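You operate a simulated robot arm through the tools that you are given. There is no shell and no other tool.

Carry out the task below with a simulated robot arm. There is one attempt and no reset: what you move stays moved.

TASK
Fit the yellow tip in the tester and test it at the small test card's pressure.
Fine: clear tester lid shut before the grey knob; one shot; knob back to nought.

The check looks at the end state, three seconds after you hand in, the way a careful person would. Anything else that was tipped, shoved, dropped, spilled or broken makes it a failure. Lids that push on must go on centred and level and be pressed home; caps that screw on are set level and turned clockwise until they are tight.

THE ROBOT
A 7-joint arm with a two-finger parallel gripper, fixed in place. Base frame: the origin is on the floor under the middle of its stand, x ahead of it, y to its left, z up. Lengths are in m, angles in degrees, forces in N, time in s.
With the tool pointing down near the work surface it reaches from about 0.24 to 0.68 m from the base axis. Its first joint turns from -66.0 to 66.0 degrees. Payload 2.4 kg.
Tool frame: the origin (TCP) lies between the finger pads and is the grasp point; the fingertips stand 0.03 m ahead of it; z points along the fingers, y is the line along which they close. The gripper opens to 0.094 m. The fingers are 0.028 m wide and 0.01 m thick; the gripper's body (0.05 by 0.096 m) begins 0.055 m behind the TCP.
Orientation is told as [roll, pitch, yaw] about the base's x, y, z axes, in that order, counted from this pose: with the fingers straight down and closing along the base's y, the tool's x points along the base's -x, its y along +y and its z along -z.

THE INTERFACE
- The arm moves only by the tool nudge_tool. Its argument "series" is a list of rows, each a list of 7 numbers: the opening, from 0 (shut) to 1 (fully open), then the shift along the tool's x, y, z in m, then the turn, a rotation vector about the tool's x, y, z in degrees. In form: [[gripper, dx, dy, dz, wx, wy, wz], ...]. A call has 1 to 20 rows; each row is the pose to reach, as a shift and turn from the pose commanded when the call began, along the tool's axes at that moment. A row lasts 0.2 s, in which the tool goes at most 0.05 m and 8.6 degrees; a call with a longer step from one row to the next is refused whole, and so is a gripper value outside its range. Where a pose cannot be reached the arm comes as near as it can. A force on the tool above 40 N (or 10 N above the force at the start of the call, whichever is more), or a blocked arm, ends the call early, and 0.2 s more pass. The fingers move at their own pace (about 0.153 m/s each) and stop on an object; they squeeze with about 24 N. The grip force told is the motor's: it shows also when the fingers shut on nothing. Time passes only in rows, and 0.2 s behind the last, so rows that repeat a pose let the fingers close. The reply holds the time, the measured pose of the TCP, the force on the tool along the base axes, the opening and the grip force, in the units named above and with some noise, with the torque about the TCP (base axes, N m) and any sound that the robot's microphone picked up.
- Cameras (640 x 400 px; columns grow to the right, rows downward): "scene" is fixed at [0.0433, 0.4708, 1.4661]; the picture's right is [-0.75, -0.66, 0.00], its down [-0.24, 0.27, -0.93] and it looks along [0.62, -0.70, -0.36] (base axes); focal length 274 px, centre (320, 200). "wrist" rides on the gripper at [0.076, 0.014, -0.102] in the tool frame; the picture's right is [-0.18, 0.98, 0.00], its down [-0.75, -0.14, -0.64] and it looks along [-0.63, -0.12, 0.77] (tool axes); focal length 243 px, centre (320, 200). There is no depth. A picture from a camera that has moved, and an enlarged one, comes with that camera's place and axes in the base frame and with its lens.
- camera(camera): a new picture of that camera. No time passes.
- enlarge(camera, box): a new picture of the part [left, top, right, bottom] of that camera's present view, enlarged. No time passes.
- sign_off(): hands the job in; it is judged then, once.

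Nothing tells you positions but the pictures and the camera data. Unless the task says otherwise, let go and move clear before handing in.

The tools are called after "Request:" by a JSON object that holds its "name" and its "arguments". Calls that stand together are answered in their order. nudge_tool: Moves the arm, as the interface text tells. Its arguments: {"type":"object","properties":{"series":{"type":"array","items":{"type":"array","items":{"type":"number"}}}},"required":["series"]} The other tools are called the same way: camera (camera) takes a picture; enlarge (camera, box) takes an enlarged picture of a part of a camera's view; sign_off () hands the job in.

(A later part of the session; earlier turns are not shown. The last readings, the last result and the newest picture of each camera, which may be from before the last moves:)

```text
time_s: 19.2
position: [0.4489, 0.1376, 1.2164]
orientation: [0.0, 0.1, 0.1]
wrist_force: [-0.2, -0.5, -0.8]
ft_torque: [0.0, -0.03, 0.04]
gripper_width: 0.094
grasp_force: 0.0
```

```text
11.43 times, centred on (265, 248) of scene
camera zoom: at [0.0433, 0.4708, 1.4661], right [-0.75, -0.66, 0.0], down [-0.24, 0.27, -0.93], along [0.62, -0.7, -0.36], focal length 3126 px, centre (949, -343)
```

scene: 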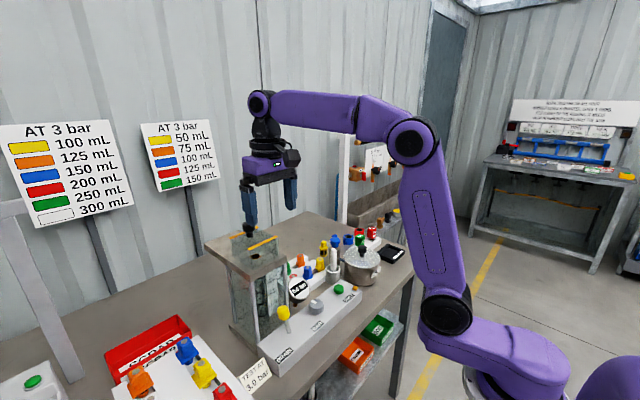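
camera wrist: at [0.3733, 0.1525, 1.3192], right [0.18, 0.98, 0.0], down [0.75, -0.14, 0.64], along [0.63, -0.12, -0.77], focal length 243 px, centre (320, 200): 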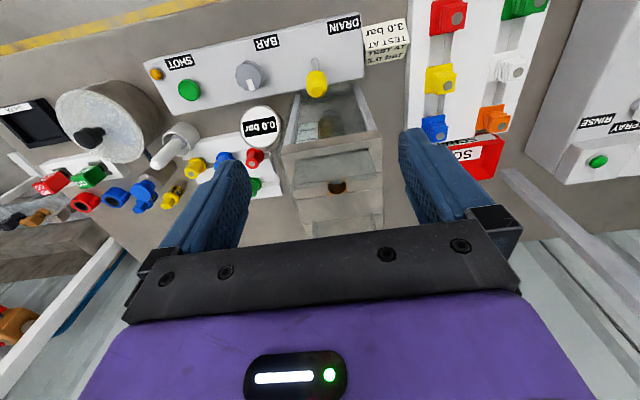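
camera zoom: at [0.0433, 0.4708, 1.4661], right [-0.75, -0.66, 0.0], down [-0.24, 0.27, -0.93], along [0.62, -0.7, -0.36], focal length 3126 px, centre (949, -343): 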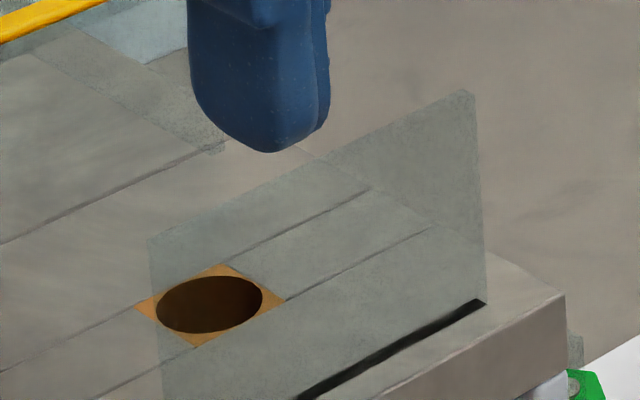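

The hole centre is at about (0.5475, 0.141, 1.086), diameter ≈ 0.023. Next I'll go to the tip rack at y ≈ −0.15 for a close look.

Request:
{"name": "nudge_tool", "arguments": {"series": [[1, 0, -0.045, 0, 0, 0, 0], [1, 0, -0.09, 0, 0, 0, 0], [1, 0, -0.135, 0, 0, 0, 0], [1, 0, -0.18, 0, 0, 0, 0], [1, 0, -0.225, 0, 0, 0, 0], [1, -0.01, -0.268, 0.01, 0, 0, 0], [1, -0.03, -0.268, 0.05, 0, 0, 0], [1, -0.04, -0.268, 0.09, 0, 0, 0], [1, -0.05, -0.268, 0.13, 0, 0, 0], [1, -0.05, -0.268, 0.155, 0, 0, 0], [1, -0.05, -0.268, 0.155, 0, 0, 0]]}}

Request:
{"name": "camera", "arguments": {"camera": "wrist"}}

Request:
{"name": "enlarge", "arguments": {"camera": "wrist", "box": [250, 100, 410, 220]}}

```text
time_s: 21.6
position: [0.5022, -0.1303, 1.0602]
orientation: [0.1, 0.1, 0.1]
wrist_force: [0.3, -0.9, -0.7]
ft_torque: [-0.02, 0.01, -0.03]
gripper_width: 0.0941
grasp_force: 0.0
```

```text
taken
camera wrist: at [0.4252, -0.116, 1.1629], right [0.18, 0.98, 0.0], down [0.75, -0.14, 0.64], along [0.63, -0.12, -0.77], focal length 243 px, centre (320, 200)
```

wrist: 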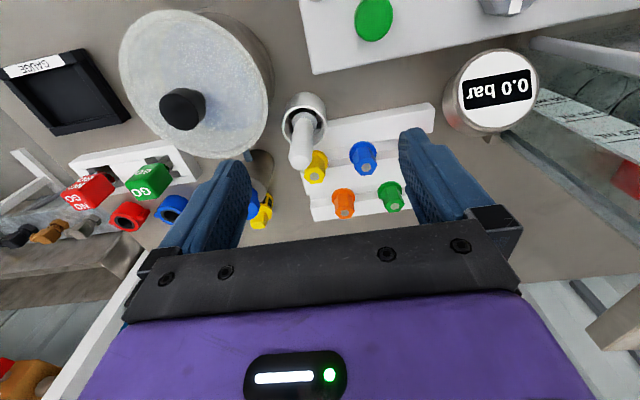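

```text
3.33 times, centred on (330, 160) of wrist
camera zoom: at [0.4252, -0.116, 1.1629], right [0.18, 0.98, 0.0], down [0.75, -0.14, 0.64], along [0.63, -0.12, -0.77], focal length 809 px, centre (287, 333)
```

zoom: 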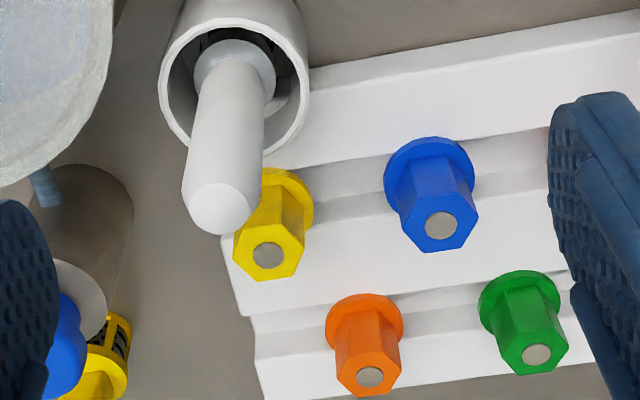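

The yellow hex tip's top is at about (0.595, −0.155, 0.908), with a white rod (top ≈ (0.54, −0.158, 0.963)) right in front of it. I'll zoom in to read the hex orientation and stem.

Request:
{"name": "enlarge", "arguments": {"camera": "scene", "box": [310, 248, 342, 272]}}

Request:
{"name": "enlarge", "arguments": {"camera": "wrist", "box": [295, 140, 345, 190]}}

Request:
{"name": "enlarge", "arguments": {"camera": "scene", "box": [280, 240, 350, 300]}}

```text
16.00 times, centred on (326, 260) of scene
camera zoom: at [0.0433, 0.4708, 1.4661], right [-0.75, -0.66, 0.0], down [-0.24, 0.27, -0.93], along [0.62, -0.7, -0.36], focal length 4376 px, centre (224, -760)
```

zoom: 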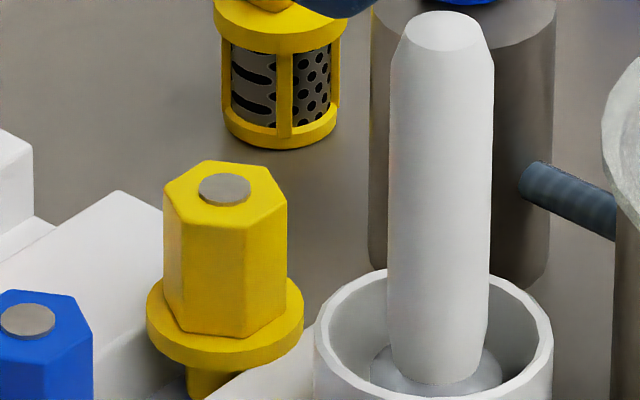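

```text
8.00 times, centred on (320, 165) of wrist
camera zoom: at [0.4252, -0.116, 1.1629], right [0.18, 0.98, 0.0], down [0.75, -0.14, 0.64], along [0.63, -0.12, -0.77], focal length 1941 px, centre (320, 480)
```

zoom: 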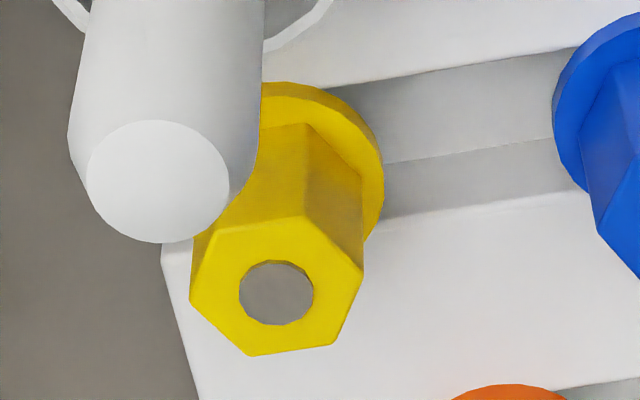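

```text
6.67 times, centred on (315, 270) of scene
camera zoom: at [0.0433, 0.4708, 1.4661], right [-0.75, -0.66, 0.0], down [-0.24, 0.27, -0.93], along [0.62, -0.7, -0.36], focal length 1824 px, centre (353, -267)
```

zoom: 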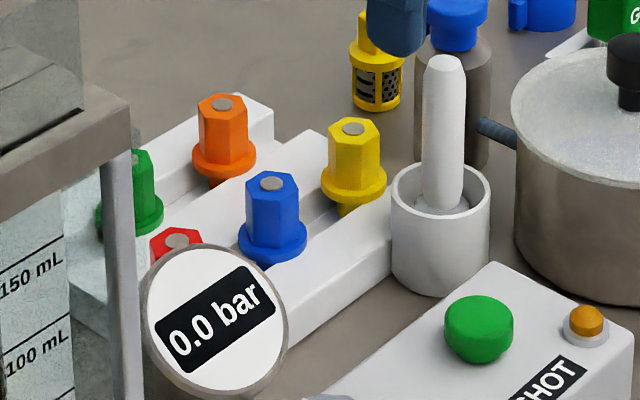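

The hex has flats facing ±x and at ±60°, so I'll yaw the gripper about −27.6° to grip across flats, which also keeps the camera away from the white rod. I'll move above the yellow tip first and check alignment.

Request:
{"name": "nudge_tool", "arguments": {"series": [[0.65, -0.03, -0.008, 0, 0, 0, 7], [0.65, -0.06, -0.016, 0, 0, 0, 14], [0.65, -0.0923, -0.024, 0, 0, 0, 21], [0.65, -0.0923, -0.024, 0.03, 0, 0, 27.6], [0.65, -0.0923, -0.024, 0.055, 0, 0, 27.6], [0.65, -0.0923, -0.024, 0.055, 0, 0, 27.6]]}}

Request:
{"name": "camera", "arguments": {"camera": "wrist"}}

Request:
{"name": "enlarge", "arguments": {"camera": "scene", "box": [270, 190, 380, 290]}}

```text
time_s: 23.0
position: [0.594, -0.1542, 1.0049]
orientation: [-0.1, 0.0, -27.7]
wrist_force: [-0.4, -0.1, -0.6]
ft_torque: [0.0, 0.0, -0.04]
gripper_width: 0.0614
grasp_force: 0.2
```

```text
taken
camera wrist: at [0.5322, -0.1056, 1.1076], right [0.62, 0.79, 0.0], down [0.6, -0.47, 0.64], along [0.5, -0.4, -0.77], focal length 243 px, centre (320, 200)
```

wrist: 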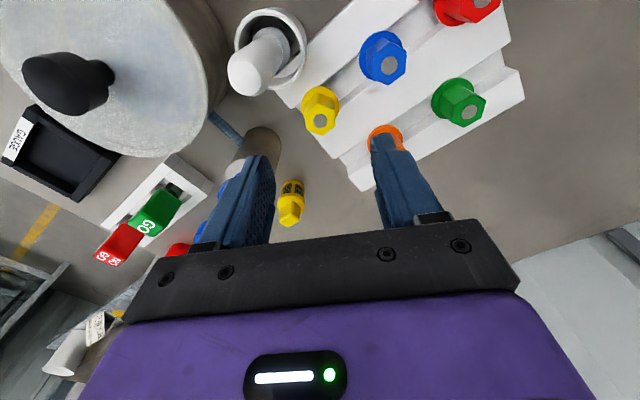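

```text
4.00 times, centred on (325, 240) of scene
camera zoom: at [0.0433, 0.4708, 1.4661], right [-0.75, -0.66, 0.0], down [-0.24, 0.27, -0.93], along [0.62, -0.7, -0.36], focal length 1094 px, centre (300, 40)
```

zoom: 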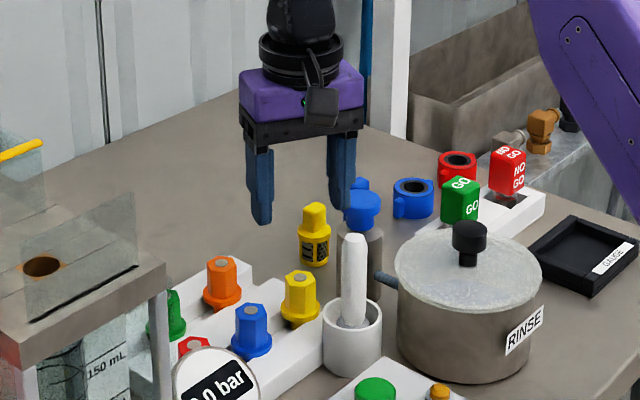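

Alignment looks close; I'll zoom to check the dot against the tool axis.

Request:
{"name": "enlarge", "arguments": {"camera": "wrist", "box": [280, 70, 360, 150]}}

```text
5.00 times, centred on (320, 110) of wrist
camera zoom: at [0.5322, -0.1056, 1.1076], right [0.62, 0.79, 0.0], down [0.6, -0.47, 0.64], along [0.5, -0.4, -0.77], focal length 1213 px, centre (320, 650)
```

zoom: 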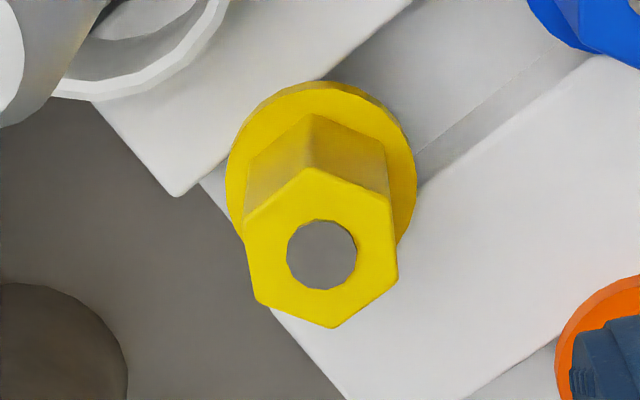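

Well centred (dot within about 1 mm of the tool axis). I'll descend so the fingertips sit just above the flange, then check before closing.

Request:
{"name": "nudge_tool", "arguments": {"series": [[0.65, -0.001, 0, 0.035, 0, 0, 0], [0.65, -0.001, 0, 0.065, 0, 0, 0], [0.65, -0.001, 0, 0.08, 0, 0, 0], [0.65, -0.001, 0, 0.088, 0, 0, 0], [0.65, -0.001, 0, 0.088, 0, 0, 0]]}}

Request:
{"name": "camera", "arguments": {"camera": "wrist"}}

Request:
{"name": "enlarge", "arguments": {"camera": "scene", "box": [280, 200, 370, 290]}}

```text
time_s: 24.2
position: [0.5949, -0.1545, 0.9173]
orientation: [0.0, 0.0, -27.4]
wrist_force: [-0.1, -0.4, 0.3]
ft_torque: [0.0, 0.01, 0.02]
gripper_width: 0.0612
grasp_force: 0.0
```

```text
taken
camera wrist: at [0.5332, -0.1063, 1.0198], right [0.62, 0.79, 0.0], down [0.6, -0.47, 0.64], along [0.5, -0.4, -0.77], focal length 243 px, centre (320, 200)
```

wrist: 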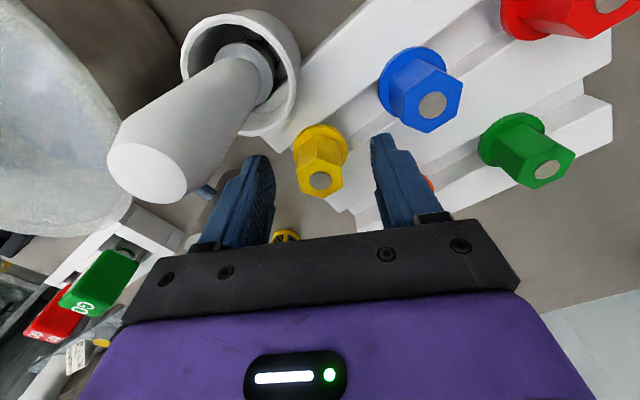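

```text
4.44 times, centred on (325, 245) of scene
camera zoom: at [0.0433, 0.4708, 1.4661], right [-0.75, -0.66, 0.0], down [-0.24, 0.27, -0.93], along [0.62, -0.7, -0.36], focal length 1216 px, centre (298, 0)
```

zoom: 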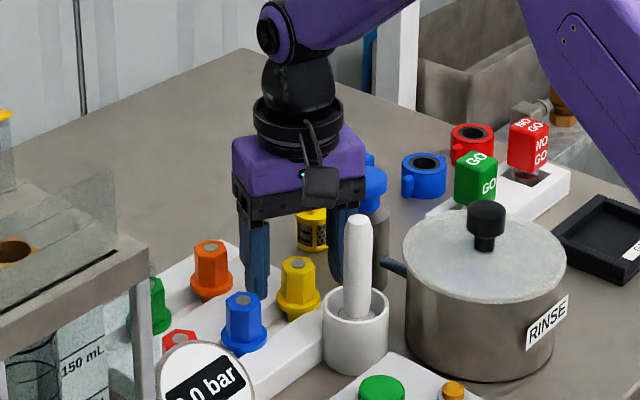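

Aligned. I'll close on the hex and lift straight up.

Request:
{"name": "nudge_tool", "arguments": {"series": [[0.4, 0, 0, 0, 0, 0, 0], [0.2, 0, 0, 0, 0, 0, 0], [0, 0, 0, 0, 0, 0, 0], [0, 0, 0, 0, 0, 0, 0], [0, 0, 0, 0, 0, 0, 0]]}}

Request:
{"name": "enlarge", "arguments": {"camera": "wrist", "box": [230, 100, 430, 220]}}

```text
time_s: 25.4
position: [0.5943, -0.1544, 0.9176]
orientation: [0.0, 0.0, -27.6]
wrist_force: [-0.4, -0.2, 0.9]
ft_torque: [0.0, 0.03, -0.02]
gripper_width: 0.024
grasp_force: 24.2
```

```text
3.20 times, centred on (330, 160) of wrist
camera zoom: at [0.5332, -0.1063, 1.0201], right [0.62, 0.79, 0.0], down [0.6, -0.47, 0.64], along [0.5, -0.4, -0.77], focal length 776 px, centre (288, 328)
```

zoom: 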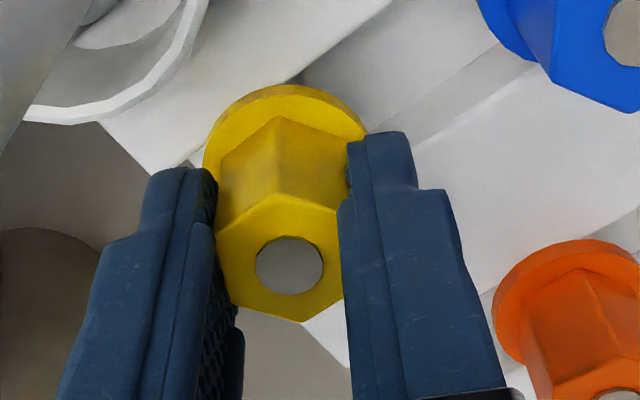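

Gripped across flats (0.024 m). Lifting straight up now.

Request:
{"name": "nudge_tool", "arguments": {"series": [[0, 0, 0, -0.01, 0, 0, 0], [0, 0, 0, -0.03, 0, 0, 0], [0, 0, 0, -0.06, 0, 0, 0], [0, 0, 0, -0.1, 0, 0, 0], [0, 0, 0, -0.14, 0, 0, 0], [0, 0, 0, -0.17, 0, 0, 0], [0, 0, 0, -0.17, 0, 0, 0]]}}

Request:
{"name": "enlarge", "arguments": {"camera": "scene", "box": [260, 160, 380, 290]}}

Request:
{"name": "enlarge", "arguments": {"camera": "wrist", "box": [230, 60, 430, 220]}}

```text
time_s: 27.0
position: [0.5943, -0.1538, 1.0893]
orientation: [-0.1, 0.0, -27.7]
wrist_force: [-1.0, 0.9, 0.3]
ft_torque: [0.0, -0.02, -0.02]
gripper_width: 0.0
grasp_force: 23.9
```

```text
3.08 times, centred on (320, 225) of scene
camera zoom: at [0.0433, 0.4708, 1.4661], right [-0.75, -0.66, 0.0], down [-0.24, 0.27, -0.93], along [0.62, -0.7, -0.36], focal length 842 px, centre (320, 123)
```

zoom: 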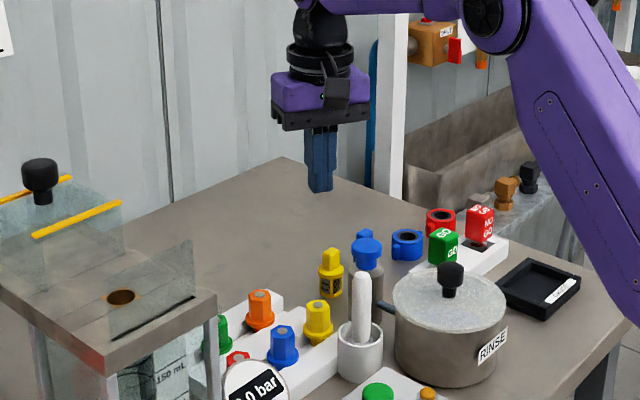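

```text
2.50 times, centred on (330, 140) of wrist
camera zoom: at [0.5327, -0.1054, 1.1912], right [0.62, 0.79, 0.0], down [0.6, -0.47, 0.64], along [0.5, -0.4, -0.77], focal length 606 px, centre (295, 350)
```

zoom: 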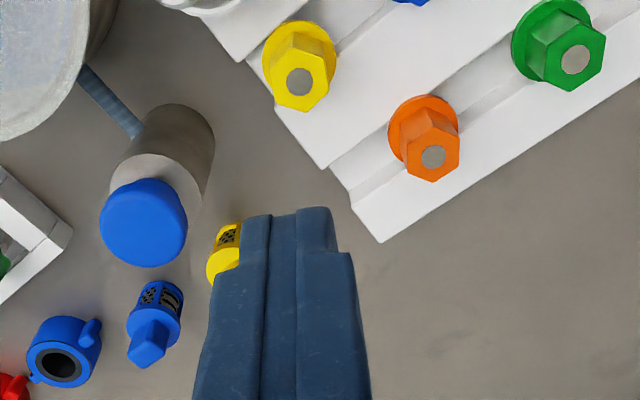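

The fingers slipped off — the tip is still standing in the rack, so something retains it. I'll look closely at how it sits.

Request:
{"name": "enlarge", "arguments": {"camera": "wrist", "box": [290, 55, 390, 155]}}

Request:
{"name": "enlarge", "arguments": {"camera": "scene", "box": [285, 245, 345, 290]}}

Request:
{"name": "camera", "arguments": {"camera": "wrist"}}

```text
4.00 times, centred on (340, 105) of wrist
camera zoom: at [0.5327, -0.1054, 1.1912], right [0.62, 0.79, 0.0], down [0.6, -0.47, 0.64], along [0.5, -0.4, -0.77], focal length 970 px, centre (240, 580)
```

zoom: 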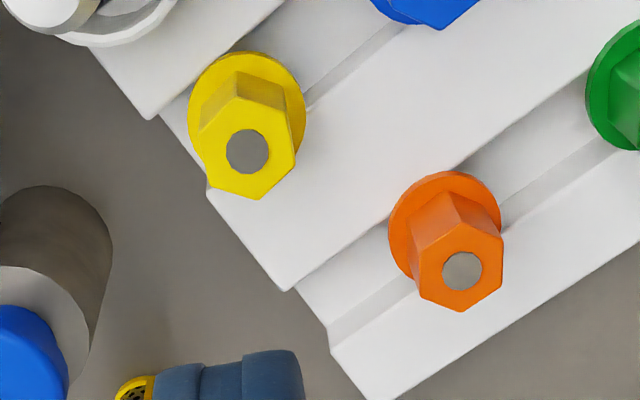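

```text
8.89 times, centred on (315, 268) of scene
camera zoom: at [0.0433, 0.4708, 1.4661], right [-0.75, -0.66, 0.0], down [-0.24, 0.27, -0.93], along [0.62, -0.7, -0.36], focal length 2431 px, centre (364, -400)
```

zoom: 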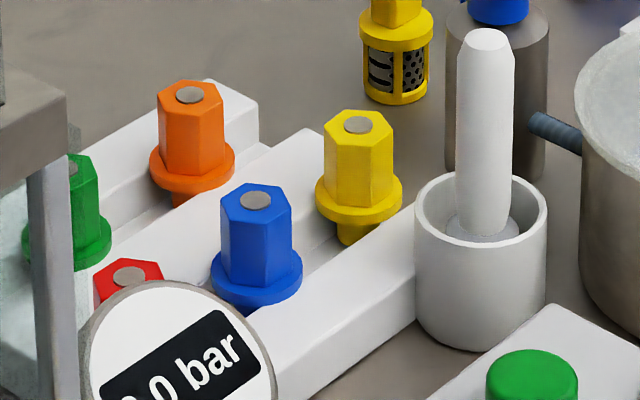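

```text
taken
camera wrist: at [0.5327, -0.1054, 1.1912], right [0.62, 0.79, 0.0], down [0.6, -0.47, 0.64], along [0.5, -0.4, -0.77], focal length 243 px, centre (320, 200)
```

wrist: 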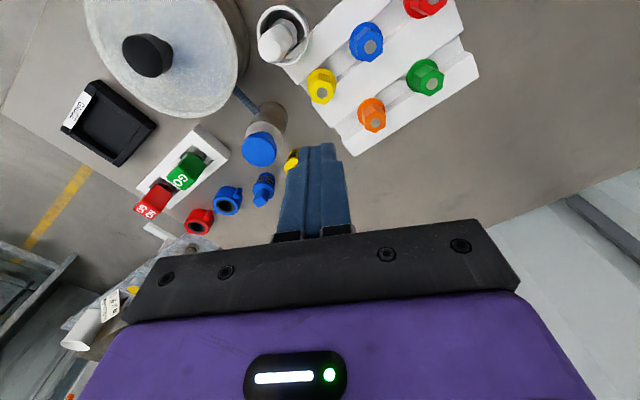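

The tip is still seated, maybe shifted slightly. I'll zoom very closely on its base in the rack from the scene camera.

Request:
{"name": "enlarge", "arguments": {"camera": "scene", "box": [316, 256, 334, 274]}}

Request:
{"name": "enlarge", "arguments": {"camera": "scene", "box": [296, 250, 320, 272]}}

Request:
{"name": "enlarge", "arguments": {"camera": "scene", "box": [300, 258, 326, 284]}}

```text
16.00 times, centred on (325, 265) of scene
camera zoom: at [0.0433, 0.4708, 1.4661], right [-0.75, -0.66, 0.0], down [-0.24, 0.27, -0.93], along [0.62, -0.7, -0.36], focal length 4376 px, centre (240, -840)
```

zoom: 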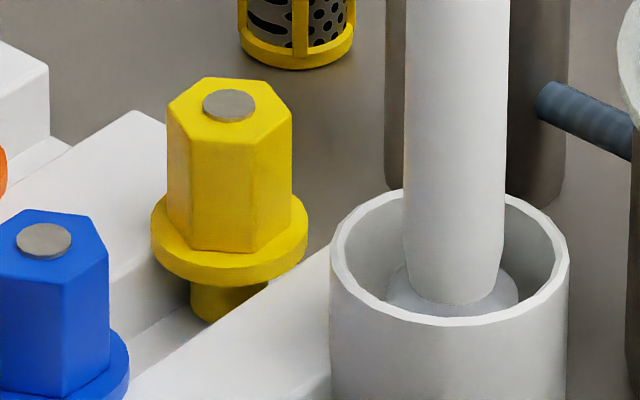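

```text
16.00 times, centred on (308, 261) of scene
camera zoom: at [0.0433, 0.4708, 1.4661], right [-0.75, -0.66, 0.0], down [-0.24, 0.27, -0.93], along [0.62, -0.7, -0.36], focal length 4376 px, centre (512, -776)
```

zoom: 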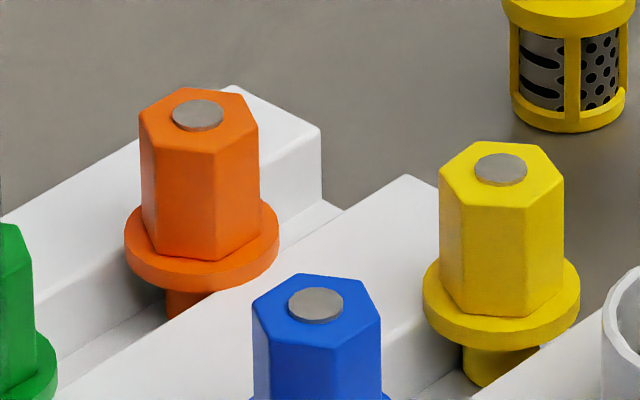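

```text
15.38 times, centred on (313, 271) of scene
camera zoom: at [0.0433, 0.4708, 1.4661], right [-0.75, -0.66, 0.0], down [-0.24, 0.27, -0.93], along [0.62, -0.7, -0.36], focal length 4208 px, centre (428, -892)
```

zoom: 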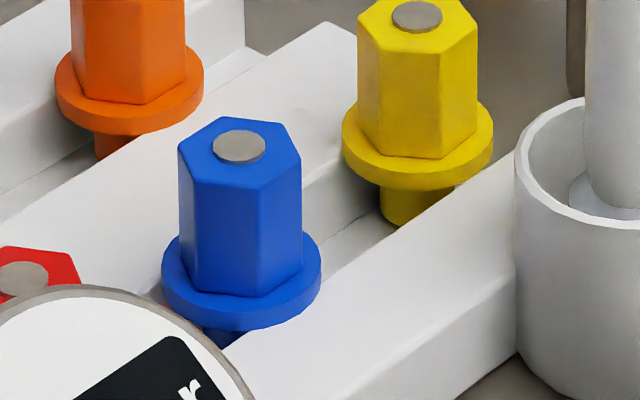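

The tip moved only a few millimetres, so it probably needs a firmer pull or slipped. I'll go back down with the fingers open and check alignment again.

Request:
{"name": "nudge_tool", "arguments": {"series": [[0.65, 0, 0, 0.0, 0, 0, 0], [0.65, -0.002, 0.001, 0.04, 0, 0, 0], [0.65, -0.002, 0.001, 0.085, 0, 0, 0], [0.65, -0.002, 0.001, 0.085, 0, 0, 0]]}}

Request:
{"name": "enlarge", "arguments": {"camera": "wrist", "box": [240, 60, 400, 180]}}

```text
time_s: 28.0
position: [0.5963, -0.1555, 1.0019]
orientation: [0.0, 0.0, -27.6]
wrist_force: [-0.5, -0.3, 0.3]
ft_torque: [0.01, 0.01, -0.04]
gripper_width: 0.0611
grasp_force: 0.0
```

```text
3.33 times, centred on (320, 120) of wrist
camera zoom: at [0.5354, -0.1063, 1.1049], right [0.62, 0.79, 0.0], down [0.6, -0.47, 0.64], along [0.5, -0.4, -0.77], focal length 809 px, centre (320, 467)
```

zoom: 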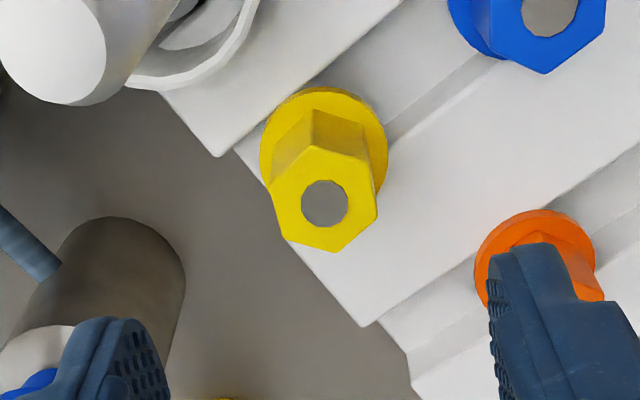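

Aligned within 1 mm. I'll descend slightly deeper, close fully with time for the grip to settle, then lift slowly by a few millimetres and read the force.

Request:
{"name": "nudge_tool", "arguments": {"series": [[0.65, 0, 0.001, 0.04, 0, 0, 0], [0.65, 0, 0.001, 0.075, 0, 0, 0], [0.65, 0, 0.001, 0.087, 0, 0, 0], [0.4, 0, 0.001, 0.087, 0, 0, 0], [0.2, 0, 0.001, 0.087, 0, 0, 0], [0, 0, 0.001, 0.087, 0, 0, 0], [0, 0, 0.001, 0.087, 0, 0, 0], [0, 0, 0.001, 0.087, 0, 0, 0], [0, 0, 0.001, 0.085, 0, 0, 0], [0, 0, 0.001, 0.083, 0, 0, 0], [0, 0, 0.001, 0.083, 0, 0, 0]]}}

Request:
{"name": "enlarge", "arguments": {"camera": "scene", "box": [300, 240, 345, 280]}}

Request:
{"name": "enlarge", "arguments": {"camera": "wrist", "box": [240, 100, 400, 220]}}

```text
time_s: 30.4
position: [0.5968, -0.1523, 0.9195]
orientation: [0.0, 0.0, -27.7]
wrist_force: [-0.1, 0.0, -0.7]
ft_torque: [0.02, 0.02, 0.0]
gripper_width: 0.0239
grasp_force: 23.9
```

```text
10.00 times, centred on (322, 260) of scene
camera zoom: at [0.0433, 0.4708, 1.4661], right [-0.75, -0.66, 0.0], down [-0.24, 0.27, -0.93], along [0.62, -0.7, -0.36], focal length 2735 px, centre (295, -400)
```

zoom: 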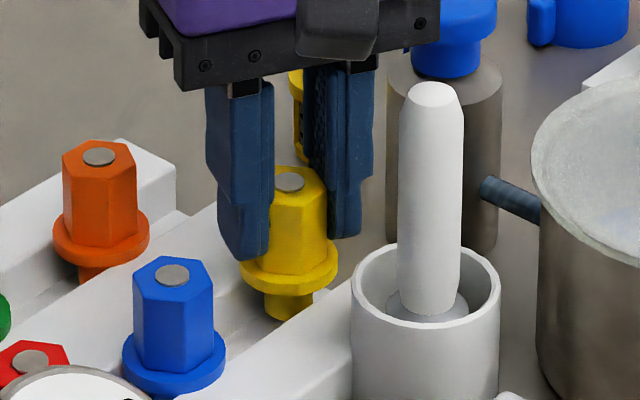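

```text
3.33 times, centred on (320, 160) of wrist
camera zoom: at [0.5359, -0.1054, 1.0221], right [0.62, 0.79, 0.0], down [0.6, -0.47, 0.64], along [0.5, -0.4, -0.77], focal length 809 px, centre (320, 333)
```

zoom: 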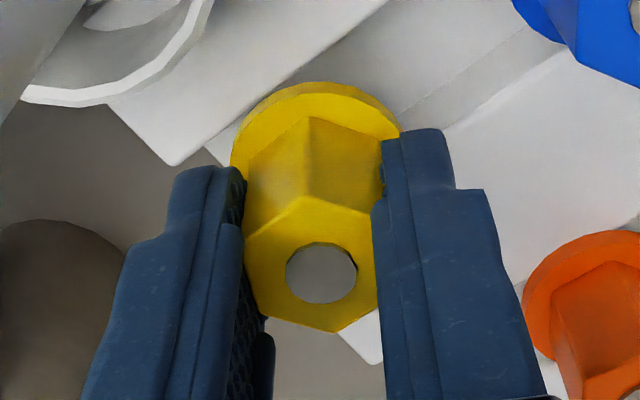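

This time the tip came up with almost no force. I'll lift slowly and monitor it.

Request:
{"name": "nudge_tool", "arguments": {"series": [[0, 0, 0, -0.003, 0, 0, 0], [0, 0, 0, -0.006, 0, 0, 0], [0, 0, 0, -0.01, 0, 0, 0], [0, 0, 0, -0.014, 0, 0, 0], [0, 0, 0, -0.018, 0, 0, 0], [0, 0, 0, -0.018, 0, 0, 0]]}}

Request:
{"name": "enlarge", "arguments": {"camera": "scene", "box": [300, 240, 345, 280]}}

Request:
{"name": "enlarge", "arguments": {"camera": "wrist", "box": [240, 100, 400, 220]}}

```text
time_s: 31.8
position: [0.5969, -0.153, 0.9393]
orientation: [0.0, -0.1, -27.6]
wrist_force: [0.1, 0.2, -0.3]
ft_torque: [0.01, -0.02, 0.0]
gripper_width: 0.0241
grasp_force: 23.8
```

```text
10.00 times, centred on (322, 260) of scene
camera zoom: at [0.0433, 0.4708, 1.4661], right [-0.75, -0.66, 0.0], down [-0.24, 0.27, -0.93], along [0.62, -0.7, -0.36], focal length 2735 px, centre (295, -400)
```

zoom: 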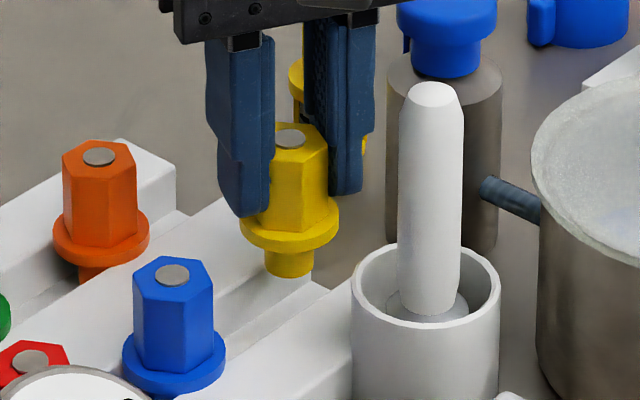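

```text
3.33 times, centred on (320, 160) of wrist
camera zoom: at [0.5357, -0.1056, 1.0403], right [0.62, 0.79, 0.0], down [0.6, -0.47, 0.64], along [0.5, -0.4, -0.77], focal length 809 px, centre (320, 333)
```

zoom: 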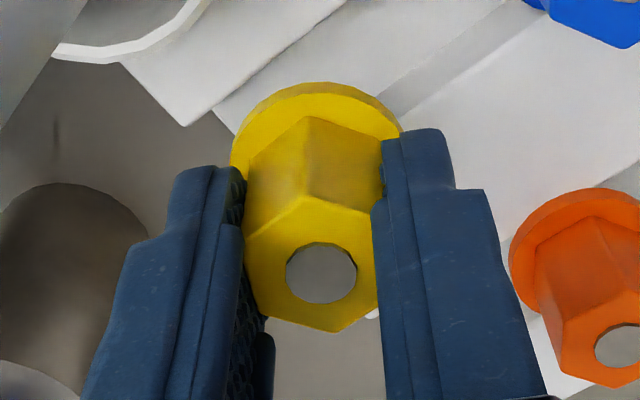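

The tip is in hand, with a short stem (≈0.018 m diameter, ≈0.012 m long). I'll keep lifting gently.

Request:
{"name": "nudge_tool", "arguments": {"series": [[0, 0, 0, -0.008, 0, 0, 0], [0, 0, 0, -0.018, 0, 0, 0], [0, 0, 0, -0.028, 0, 0, 0], [0, 0, 0, -0.038, 0, 0, 0], [0, 0, 0, -0.048, 0, 0, 0], [0, 0, 0, -0.058, 0, 0, 0], [0, 0, 0, -0.068, 0, 0, 0], [0, 0, 0, -0.078, 0, 0, 0], [0, 0, 0, -0.088, 0, 0, 0], [0, 0, 0, -0.098, 0, 0, 0], [0, 0, 0, -0.108, 0, 0, 0], [0, 0, 0, -0.118, 0, 0, 0], [0, 0, 0, -0.118, 0, 0, 0]]}}

Request:
{"name": "enlarge", "arguments": {"camera": "wrist", "box": [240, 100, 400, 220]}}

```text
time_s: 34.6
position: [0.5967, -0.1525, 1.0562]
orientation: [0.0, 0.0, -27.7]
wrist_force: [1.2, -0.2, -0.2]
ft_torque: [0.02, 0.01, 0.01]
gripper_width: 0.0241
grasp_force: 23.7
```

```text
3.33 times, centred on (320, 160) of wrist
camera zoom: at [0.5358, -0.1048, 1.1581], right [0.62, 0.79, 0.0], down [0.6, -0.47, 0.64], along [0.5, -0.4, -0.77], focal length 809 px, centre (320, 333)
```

zoom: 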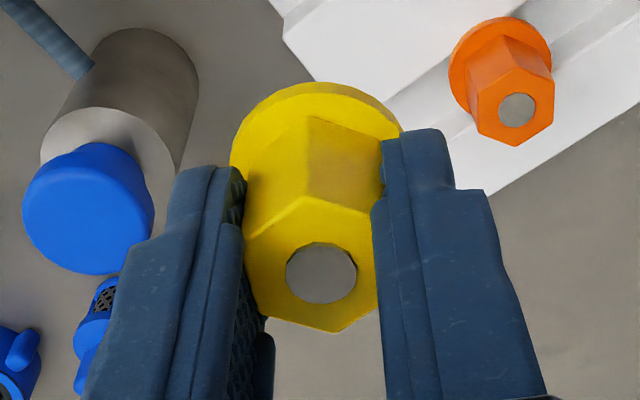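

Held securely. I'll raise to z≈1.21 while turning the wrist back to yaw 0, then cross over to the tester.

Request:
{"name": "nudge_tool", "arguments": {"series": [[0, 0.0055, -0.0029, -0.0193, 0, 0, -3], [0, 0.0109, -0.0057, -0.0385, 0, 0, -7], [0, 0.0164, -0.0086, -0.0578, 0, 0, -11], [0, 0.0218, -0.0114, -0.077, 0, 0, -15], [0, 0.0273, -0.0143, -0.0963, 0, 0, -19], [0, 0.0327, -0.0171, -0.1155, 0, 0, -22], [0, 0.0382, -0.02, -0.1348, 0, 0, -25], [0, 0.0436, -0.0228, -0.154, 0, 0, -27.6], [0, 0.0436, -0.0228, -0.154, 0, 0, -27.6]]}}

Request:
{"name": "enlarge", "arguments": {"camera": "wrist", "box": [240, 100, 400, 220]}}

```text
time_s: 36.6
position: [0.5471, -0.1539, 1.2109]
orientation: [0.1, 0.0, 0.1]
wrist_force: [0.1, 0.2, -0.8]
ft_torque: [0.02, 0.04, 0.03]
gripper_width: 0.024
grasp_force: 23.8
```

```text
3.33 times, centred on (320, 160) of wrist
camera zoom: at [0.4712, -0.1387, 1.3132], right [0.18, 0.98, 0.0], down [0.75, -0.14, 0.64], along [0.63, -0.12, -0.77], focal length 809 px, centre (320, 333)
```

zoom: 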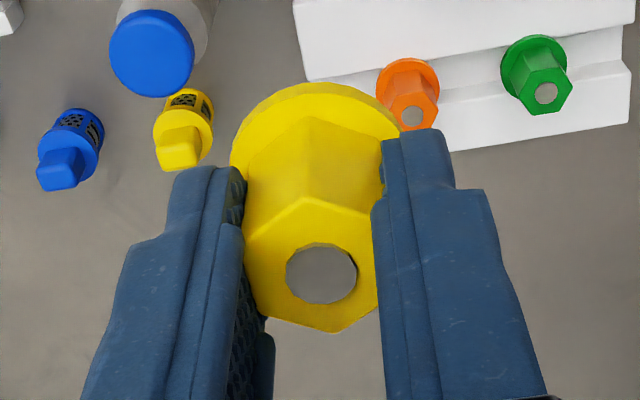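

Still held. Crossing over to the tester hole at z 1.21 (clear of the panel and lid).

Request:
{"name": "nudge_tool", "arguments": {"series": [[0, 0, 0.015, 0, 0, 0, 0], [0, 0, 0.04, 0, 0, 0, 0], [0, 0, 0.065, 0, 0, 0, 0], [0, 0, 0.09, 0, 0, 0, 0], [0, 0, 0.115, 0, 0, 0, 0], [0, 0, 0.14, 0, 0, 0, 0], [0, 0, 0.165, 0, 0, 0, 0], [0, 0, 0.19, 0, 0, 0, 0], [0, 0, 0.215, 0, 0, 0, 0], [0, 0, 0.24, 0, 0, 0, 0], [0, 0, 0.265, 0, 0, 0, 0], [0, 0, 0.285, 0, 0, 0, 0], [0, 0, 0.2945, 0, 0, 0, 0], [0, 0, 0.2945, 0, 0, 0, 0]]}}

Request:
{"name": "camera", "arguments": {"camera": "wrist"}}

Request:
{"name": "enlarge", "arguments": {"camera": "scene", "box": [200, 180, 300, 280]}}

```text
time_s: 39.6
position: [0.5479, 0.1416, 1.2094]
orientation: [-0.1, 0.0, 0.0]
wrist_force: [-0.3, -0.3, -0.1]
ft_torque: [-0.01, 0.0, -0.01]
gripper_width: 0.024
grasp_force: 24.0
```

```text
taken
camera wrist: at [0.471, 0.156, 1.3123], right [0.18, 0.98, 0.0], down [0.75, -0.14, 0.64], along [0.63, -0.12, -0.77], focal length 243 px, centre (320, 200)
```

wrist: 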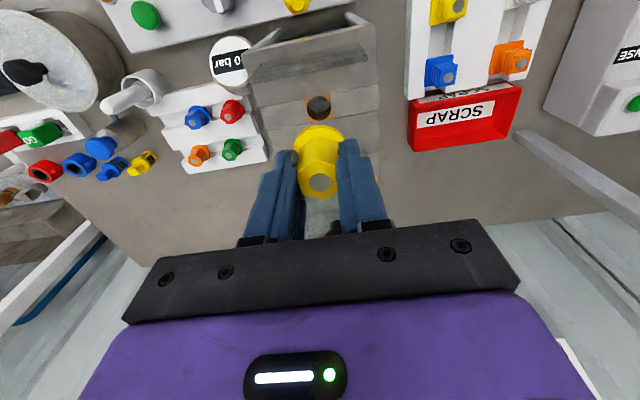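

```text
4.00 times, centred on (250, 230) of scene
camera zoom: at [0.0433, 0.4709, 1.4661], right [-0.75, -0.66, 0.0], down [-0.24, 0.27, -0.93], along [0.62, -0.7, -0.36], focal length 1094 px, centre (600, 80)
```

zoom: 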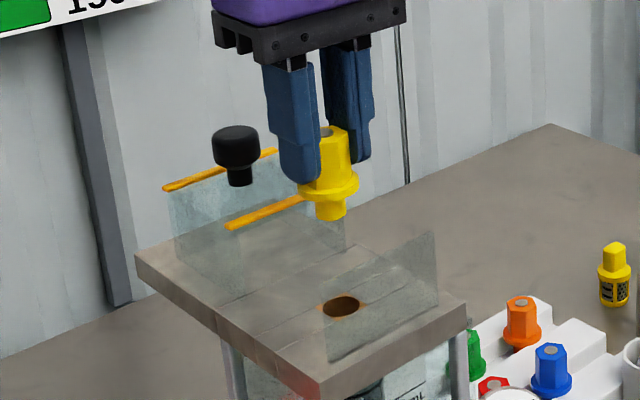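

I'm above the hole; zooming in to verify the hole lies on the tool axis.

Request:
{"name": "enlarge", "arguments": {"camera": "wrist", "box": [280, 80, 360, 130]}}

Request:
{"name": "enlarge", "arguments": {"camera": "scene", "box": [262, 200, 304, 262]}}

```text
8.00 times, centred on (320, 105) of wrist
camera zoom: at [0.471, 0.156, 1.3123], right [0.18, 0.98, 0.0], down [0.75, -0.14, 0.64], along [0.63, -0.12, -0.77], focal length 1941 px, centre (320, 960)
```

zoom: 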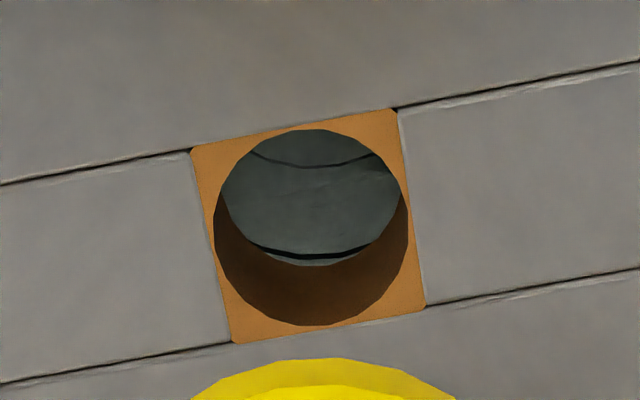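

```text
6.45 times, centred on (283, 231) of scene
camera zoom: at [0.0433, 0.4709, 1.4661], right [-0.75, -0.66, 0.0], down [-0.24, 0.27, -0.93], along [0.62, -0.7, -0.36], focal length 1765 px, centre (559, 0)
```

zoom: 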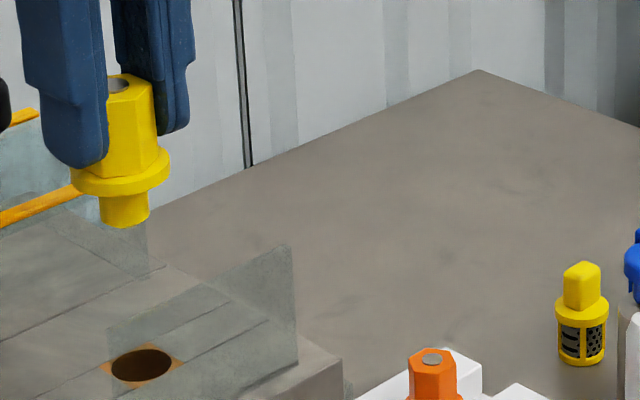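

The hole appears about 1–1.5 mm off the tool axis (+x, −y). I'll correct slightly and lower until the stem is just above the slab, then check again.

Request:
{"name": "nudge_tool", "arguments": {"series": [[0, -0.001, -0.0012, 0.015, 0, 0, 0], [0, -0.001, -0.0012, 0.03, 0, 0, 0], [0, -0.001, -0.0012, 0.045, 0, 0, 0], [0, -0.001, -0.0012, 0.058, 0, 0, 0], [0, -0.001, -0.0012, 0.058, 0, 0, 0]]}}

Request:
{"name": "enlarge", "arguments": {"camera": "scene", "box": [245, 215, 305, 265]}}

Request:
{"name": "enlarge", "arguments": {"camera": "wrist", "box": [240, 90, 400, 210]}}

```text
time_s: 40.8
position: [0.549, 0.139, 1.1515]
orientation: [0.0, 0.0, -0.1]
wrist_force: [-0.5, -0.1, -0.1]
ft_torque: [-0.01, 0.0, 0.0]
gripper_width: 0.0239
grasp_force: 24.6
```

```text
8.00 times, centred on (275, 240) of scene
camera zoom: at [0.0433, 0.4708, 1.4661], right [-0.75, -0.66, 0.0], down [-0.24, 0.27, -0.93], along [0.62, -0.7, -0.36], focal length 2188 px, centre (680, -120)
```

zoom: 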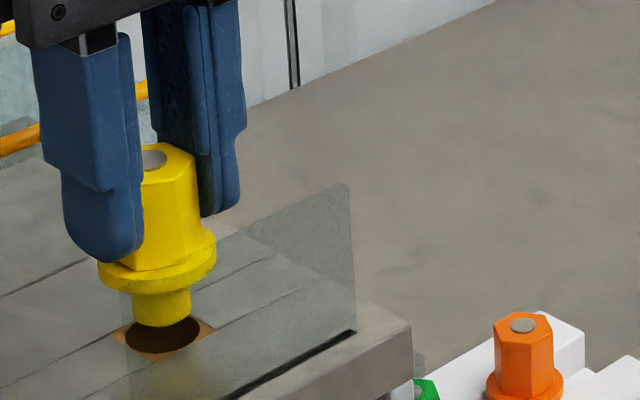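

```text
3.33 times, centred on (320, 150) of wrist
camera zoom: at [0.4724, 0.1541, 1.2536], right [0.18, 0.98, 0.0], down [0.75, -0.14, 0.64], along [0.63, -0.12, -0.77], focal length 809 px, centre (320, 367)
```

zoom: 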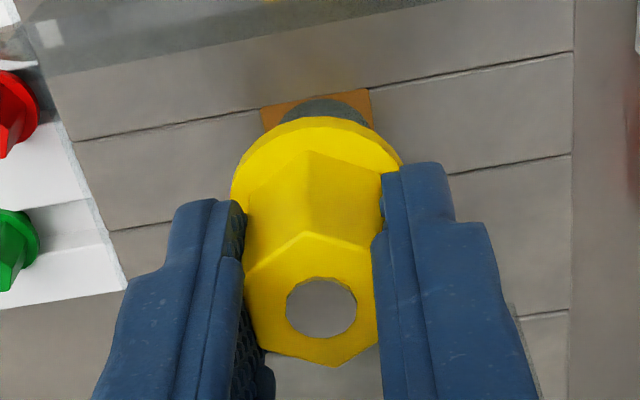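

Nearly aligned; a 1 mm correction in +y and then I'll lower gently into the hole while watching the force.

Request:
{"name": "nudge_tool", "arguments": {"series": [[0, -0.0003, 0.001, 0, 0, 0, 0], [0, -0.0003, 0.001, 0.003, 0, 0, 0], [0, -0.0003, 0.001, 0.006, 0, 0, 0], [0, -0.0003, 0.001, 0.009, 0, 0, 0], [0, -0.0003, 0.001, 0.012, 0, 0, 0], [0, -0.0003, 0.001, 0.012, 0, 0, 0]]}}

Request:
{"name": "enlarge", "arguments": {"camera": "scene", "box": [245, 215, 305, 265]}}

Request:
{"name": "enlarge", "arguments": {"camera": "wrist", "box": [240, 90, 400, 210]}}

```text
time_s: 42.2
position: [0.5481, 0.1405, 1.1398]
orientation: [0.1, 0.0, 0.0]
wrist_force: [-0.3, -0.1, -1.1]
ft_torque: [-0.01, 0.03, 0.0]
gripper_width: 0.024
grasp_force: 24.3
```

```text
8.00 times, centred on (275, 240) of scene
camera zoom: at [0.0433, 0.4708, 1.4661], right [-0.75, -0.66, 0.0], down [-0.24, 0.27, -0.93], along [0.62, -0.7, -0.36], focal length 2188 px, centre (680, -120)
```

zoom: 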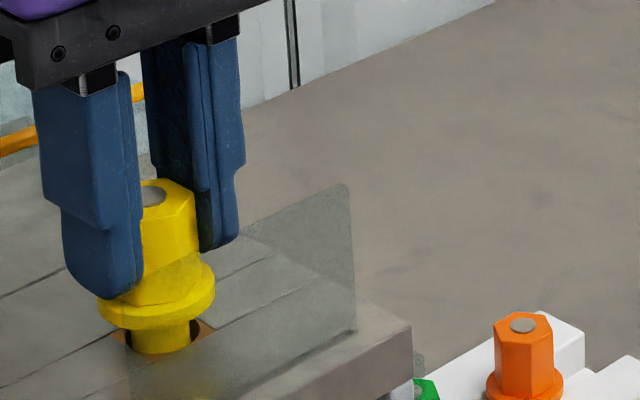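

```text
3.33 times, centred on (320, 150) of wrist
camera zoom: at [0.4725, 0.1554, 1.2416], right [0.18, 0.98, 0.0], down [0.75, -0.14, 0.64], along [0.63, -0.12, -0.77], focal length 809 px, centre (320, 367)
```

zoom: 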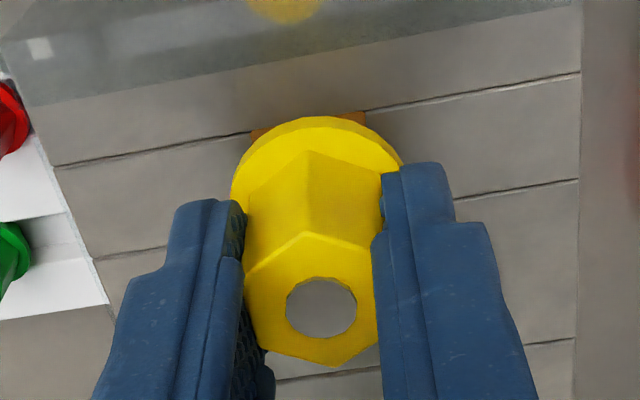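

No contact force; the stem is entering the hole. I'll keep lowering gently until the flange seats.

Request:
{"name": "nudge_tool", "arguments": {"series": [[0, 0, 0, 0.002, 0, 0, 0], [0, 0, 0, 0.004, 0, 0, 0], [0, 0, 0, 0.006, 0, 0, 0], [0, 0, 0, 0.007, 0, 0, 0], [0, 0, 0, 0.007, 0, 0, 0]]}}

Request:
{"name": "enlarge", "arguments": {"camera": "scene", "box": [245, 215, 305, 265]}}

```text
time_s: 43.4
position: [0.5487, 0.1404, 1.133]
orientation: [0.0, 0.0, 0.0]
wrist_force: [0.4, -0.5, -0.7]
ft_torque: [0.01, 0.01, -0.01]
gripper_width: 0.0239
grasp_force: 24.4
```

```text
8.00 times, centred on (275, 240) of scene
camera zoom: at [0.0433, 0.4708, 1.4661], right [-0.75, -0.66, 0.0], down [-0.24, 0.27, -0.93], along [0.62, -0.7, -0.36], focal length 2188 px, centre (680, -120)
```

zoom: 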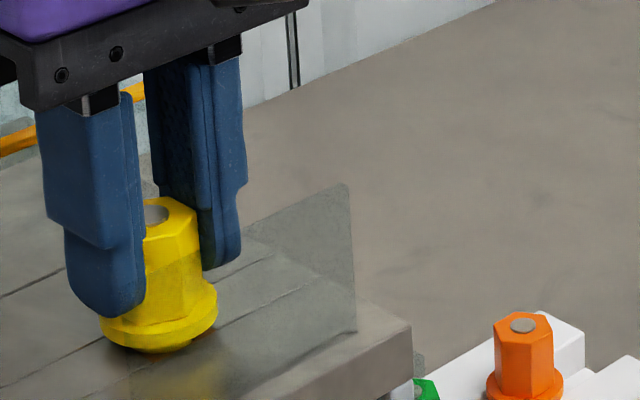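

Almost seated. Lowering a little more until I feel the flange touch.

Request:
{"name": "nudge_tool", "arguments": {"series": [[0, 0, 0, 0.001, 0, 0, 0], [0, 0, 0, 0.002, 0, 0, 0], [0, 0, 0, 0.003, 0, 0, 0], [0, 0, 0, 0.003, 0, 0, 0]]}}

Request:
{"name": "enlarge", "arguments": {"camera": "scene", "box": [245, 215, 305, 265]}}

```text
time_s: 44.4
position: [0.5494, 0.1407, 1.1302]
orientation: [-0.1, 0.0, -0.1]
wrist_force: [0.0, -0.1, -0.5]
ft_torque: [-0.03, -0.02, 0.0]
gripper_width: 0.0241
grasp_force: 24.1
```

```text
8.00 times, centred on (275, 240) of scene
camera zoom: at [0.0433, 0.4708, 1.4661], right [-0.75, -0.66, 0.0], down [-0.24, 0.27, -0.93], along [0.62, -0.7, -0.36], focal length 2188 px, centre (680, -120)
```

zoom: 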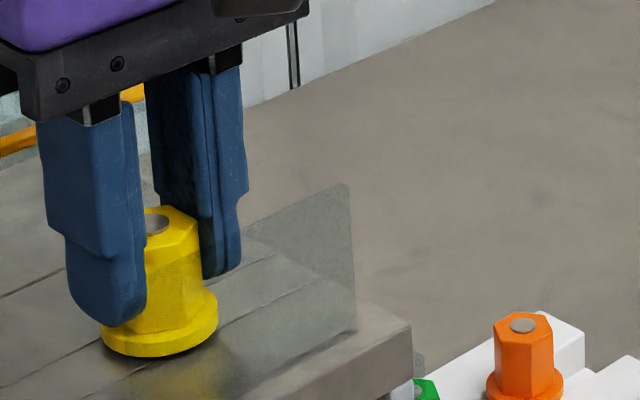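

Request:
{"name": "nudge_tool", "arguments": {"series": [[0, 0, 0, 0.001, 0, 0, 0], [0, 0, 0, 0.002, 0, 0, 0], [0, 0, 0, 0.003, 0, 0, 0], [0, 0, 0, 0.003, 0, 0, 0]]}}

Request:
{"name": "enlarge", "arguments": {"camera": "scene", "box": [255, 225, 291, 262]}}

```text
time_s: 45.4
position: [0.5497, 0.14, 1.1268]
orientation: [0.0, 0.0, 0.0]
wrist_force: [0.4, 0.3, -1.1]
ft_torque: [0.01, 0.02, -0.01]
gripper_width: 0.0238
grasp_force: 23.9
```

```text
10.81 times, centred on (273, 244) of scene
camera zoom: at [0.0433, 0.4708, 1.4661], right [-0.75, -0.66, 0.0], down [-0.24, 0.27, -0.93], along [0.62, -0.7, -0.36], focal length 2957 px, centre (828, -270)
```

zoom: 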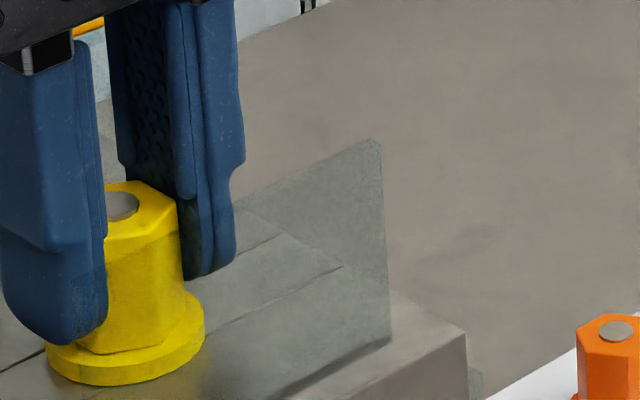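

Request:
{"name": "nudge_tool", "arguments": {"series": [[0, 0, 0, 0.001, 0, 0, 0], [0, 0, 0, 0.002, 0, 0, 0], [0, 0, 0, 0.002, 0, 0, 0]]}}

Request:
{"name": "enlarge", "arguments": {"camera": "scene", "box": [255, 225, 291, 262]}}

```text
time_s: 46.2
position: [0.5489, 0.1416, 1.1254]
orientation: [0.2, -0.2, 0.0]
wrist_force: [-2.1, -0.7, 16.8]
ft_torque: [-0.03, 0.06, -0.01]
gripper_width: 0.024
grasp_force: 23.9
```

```text
10.81 times, centred on (273, 244) of scene
camera zoom: at [0.0429, 0.4707, 1.4661], right [-0.75, -0.66, 0.0], down [-0.24, 0.27, -0.93], along [0.62, -0.7, -0.36], focal length 2957 px, centre (828, -270)
```

zoom: 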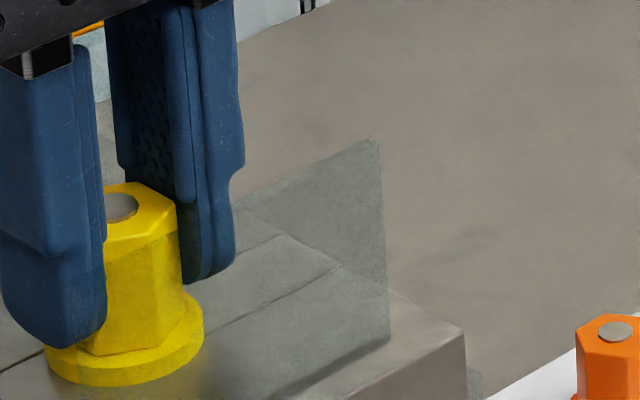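

The flange touched down firmly (≈17 N), so the tip is seated. I'll ease the load, open the fingers and rise straight up.

Request:
{"name": "nudge_tool", "arguments": {"series": [[0, 0, 0, -0.001, 0, 0, 0], [0.2, 0, 0, -0.001, 0, 0, 0], [0.45, 0, 0, -0.001, 0, 0, 0], [0.6, 0, 0, -0.001, 0, 0, 0], [0.6, 0, 0, -0.001, 0, 0, 0], [0.6, 0, 0, -0.02, 0, 0, 0], [0.6, 0, 0, -0.045, 0, 0, 0], [0.6, 0, 0, -0.075, 0, 0, 0], [0.8, 0, 0, -0.09, 0, 0, 0], [0.8, 0, 0, -0.09, 0, 0, 0]]}}

Request:
{"name": "enlarge", "arguments": {"camera": "scene", "box": [230, 210, 300, 265]}}

Request:
{"name": "enlarge", "arguments": {"camera": "wrist", "box": [240, 60, 400, 180]}}

```text
time_s: 48.4
position: [0.549, 0.1412, 1.2154]
orientation: [0.0, 0.0, 0.0]
wrist_force: [-0.1, -0.5, 0.3]
ft_torque: [-0.03, -0.02, -0.02]
gripper_width: 0.0756
grasp_force: 0.0
```

```text
7.27 times, centred on (265, 238) of scene
camera zoom: at [0.0433, 0.4708, 1.4661], right [-0.75, -0.66, 0.0], down [-0.24, 0.27, -0.93], along [0.62, -0.7, -0.36], focal length 1989 px, centre (720, -73)
```

zoom: 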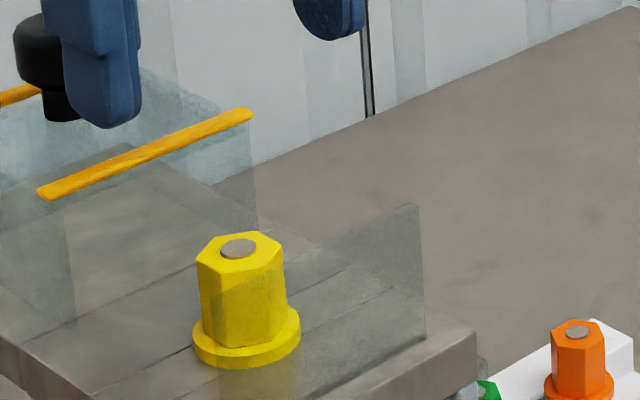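

```text
3.33 times, centred on (320, 120) of wrist
camera zoom: at [0.4717, 0.1553, 1.3176], right [0.18, 0.98, 0.0], down [0.75, -0.14, 0.64], along [0.63, -0.12, -0.77], focal length 809 px, centre (320, 467)
```

zoom: 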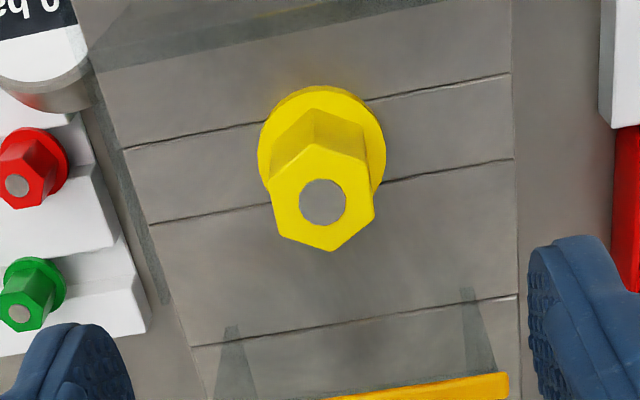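

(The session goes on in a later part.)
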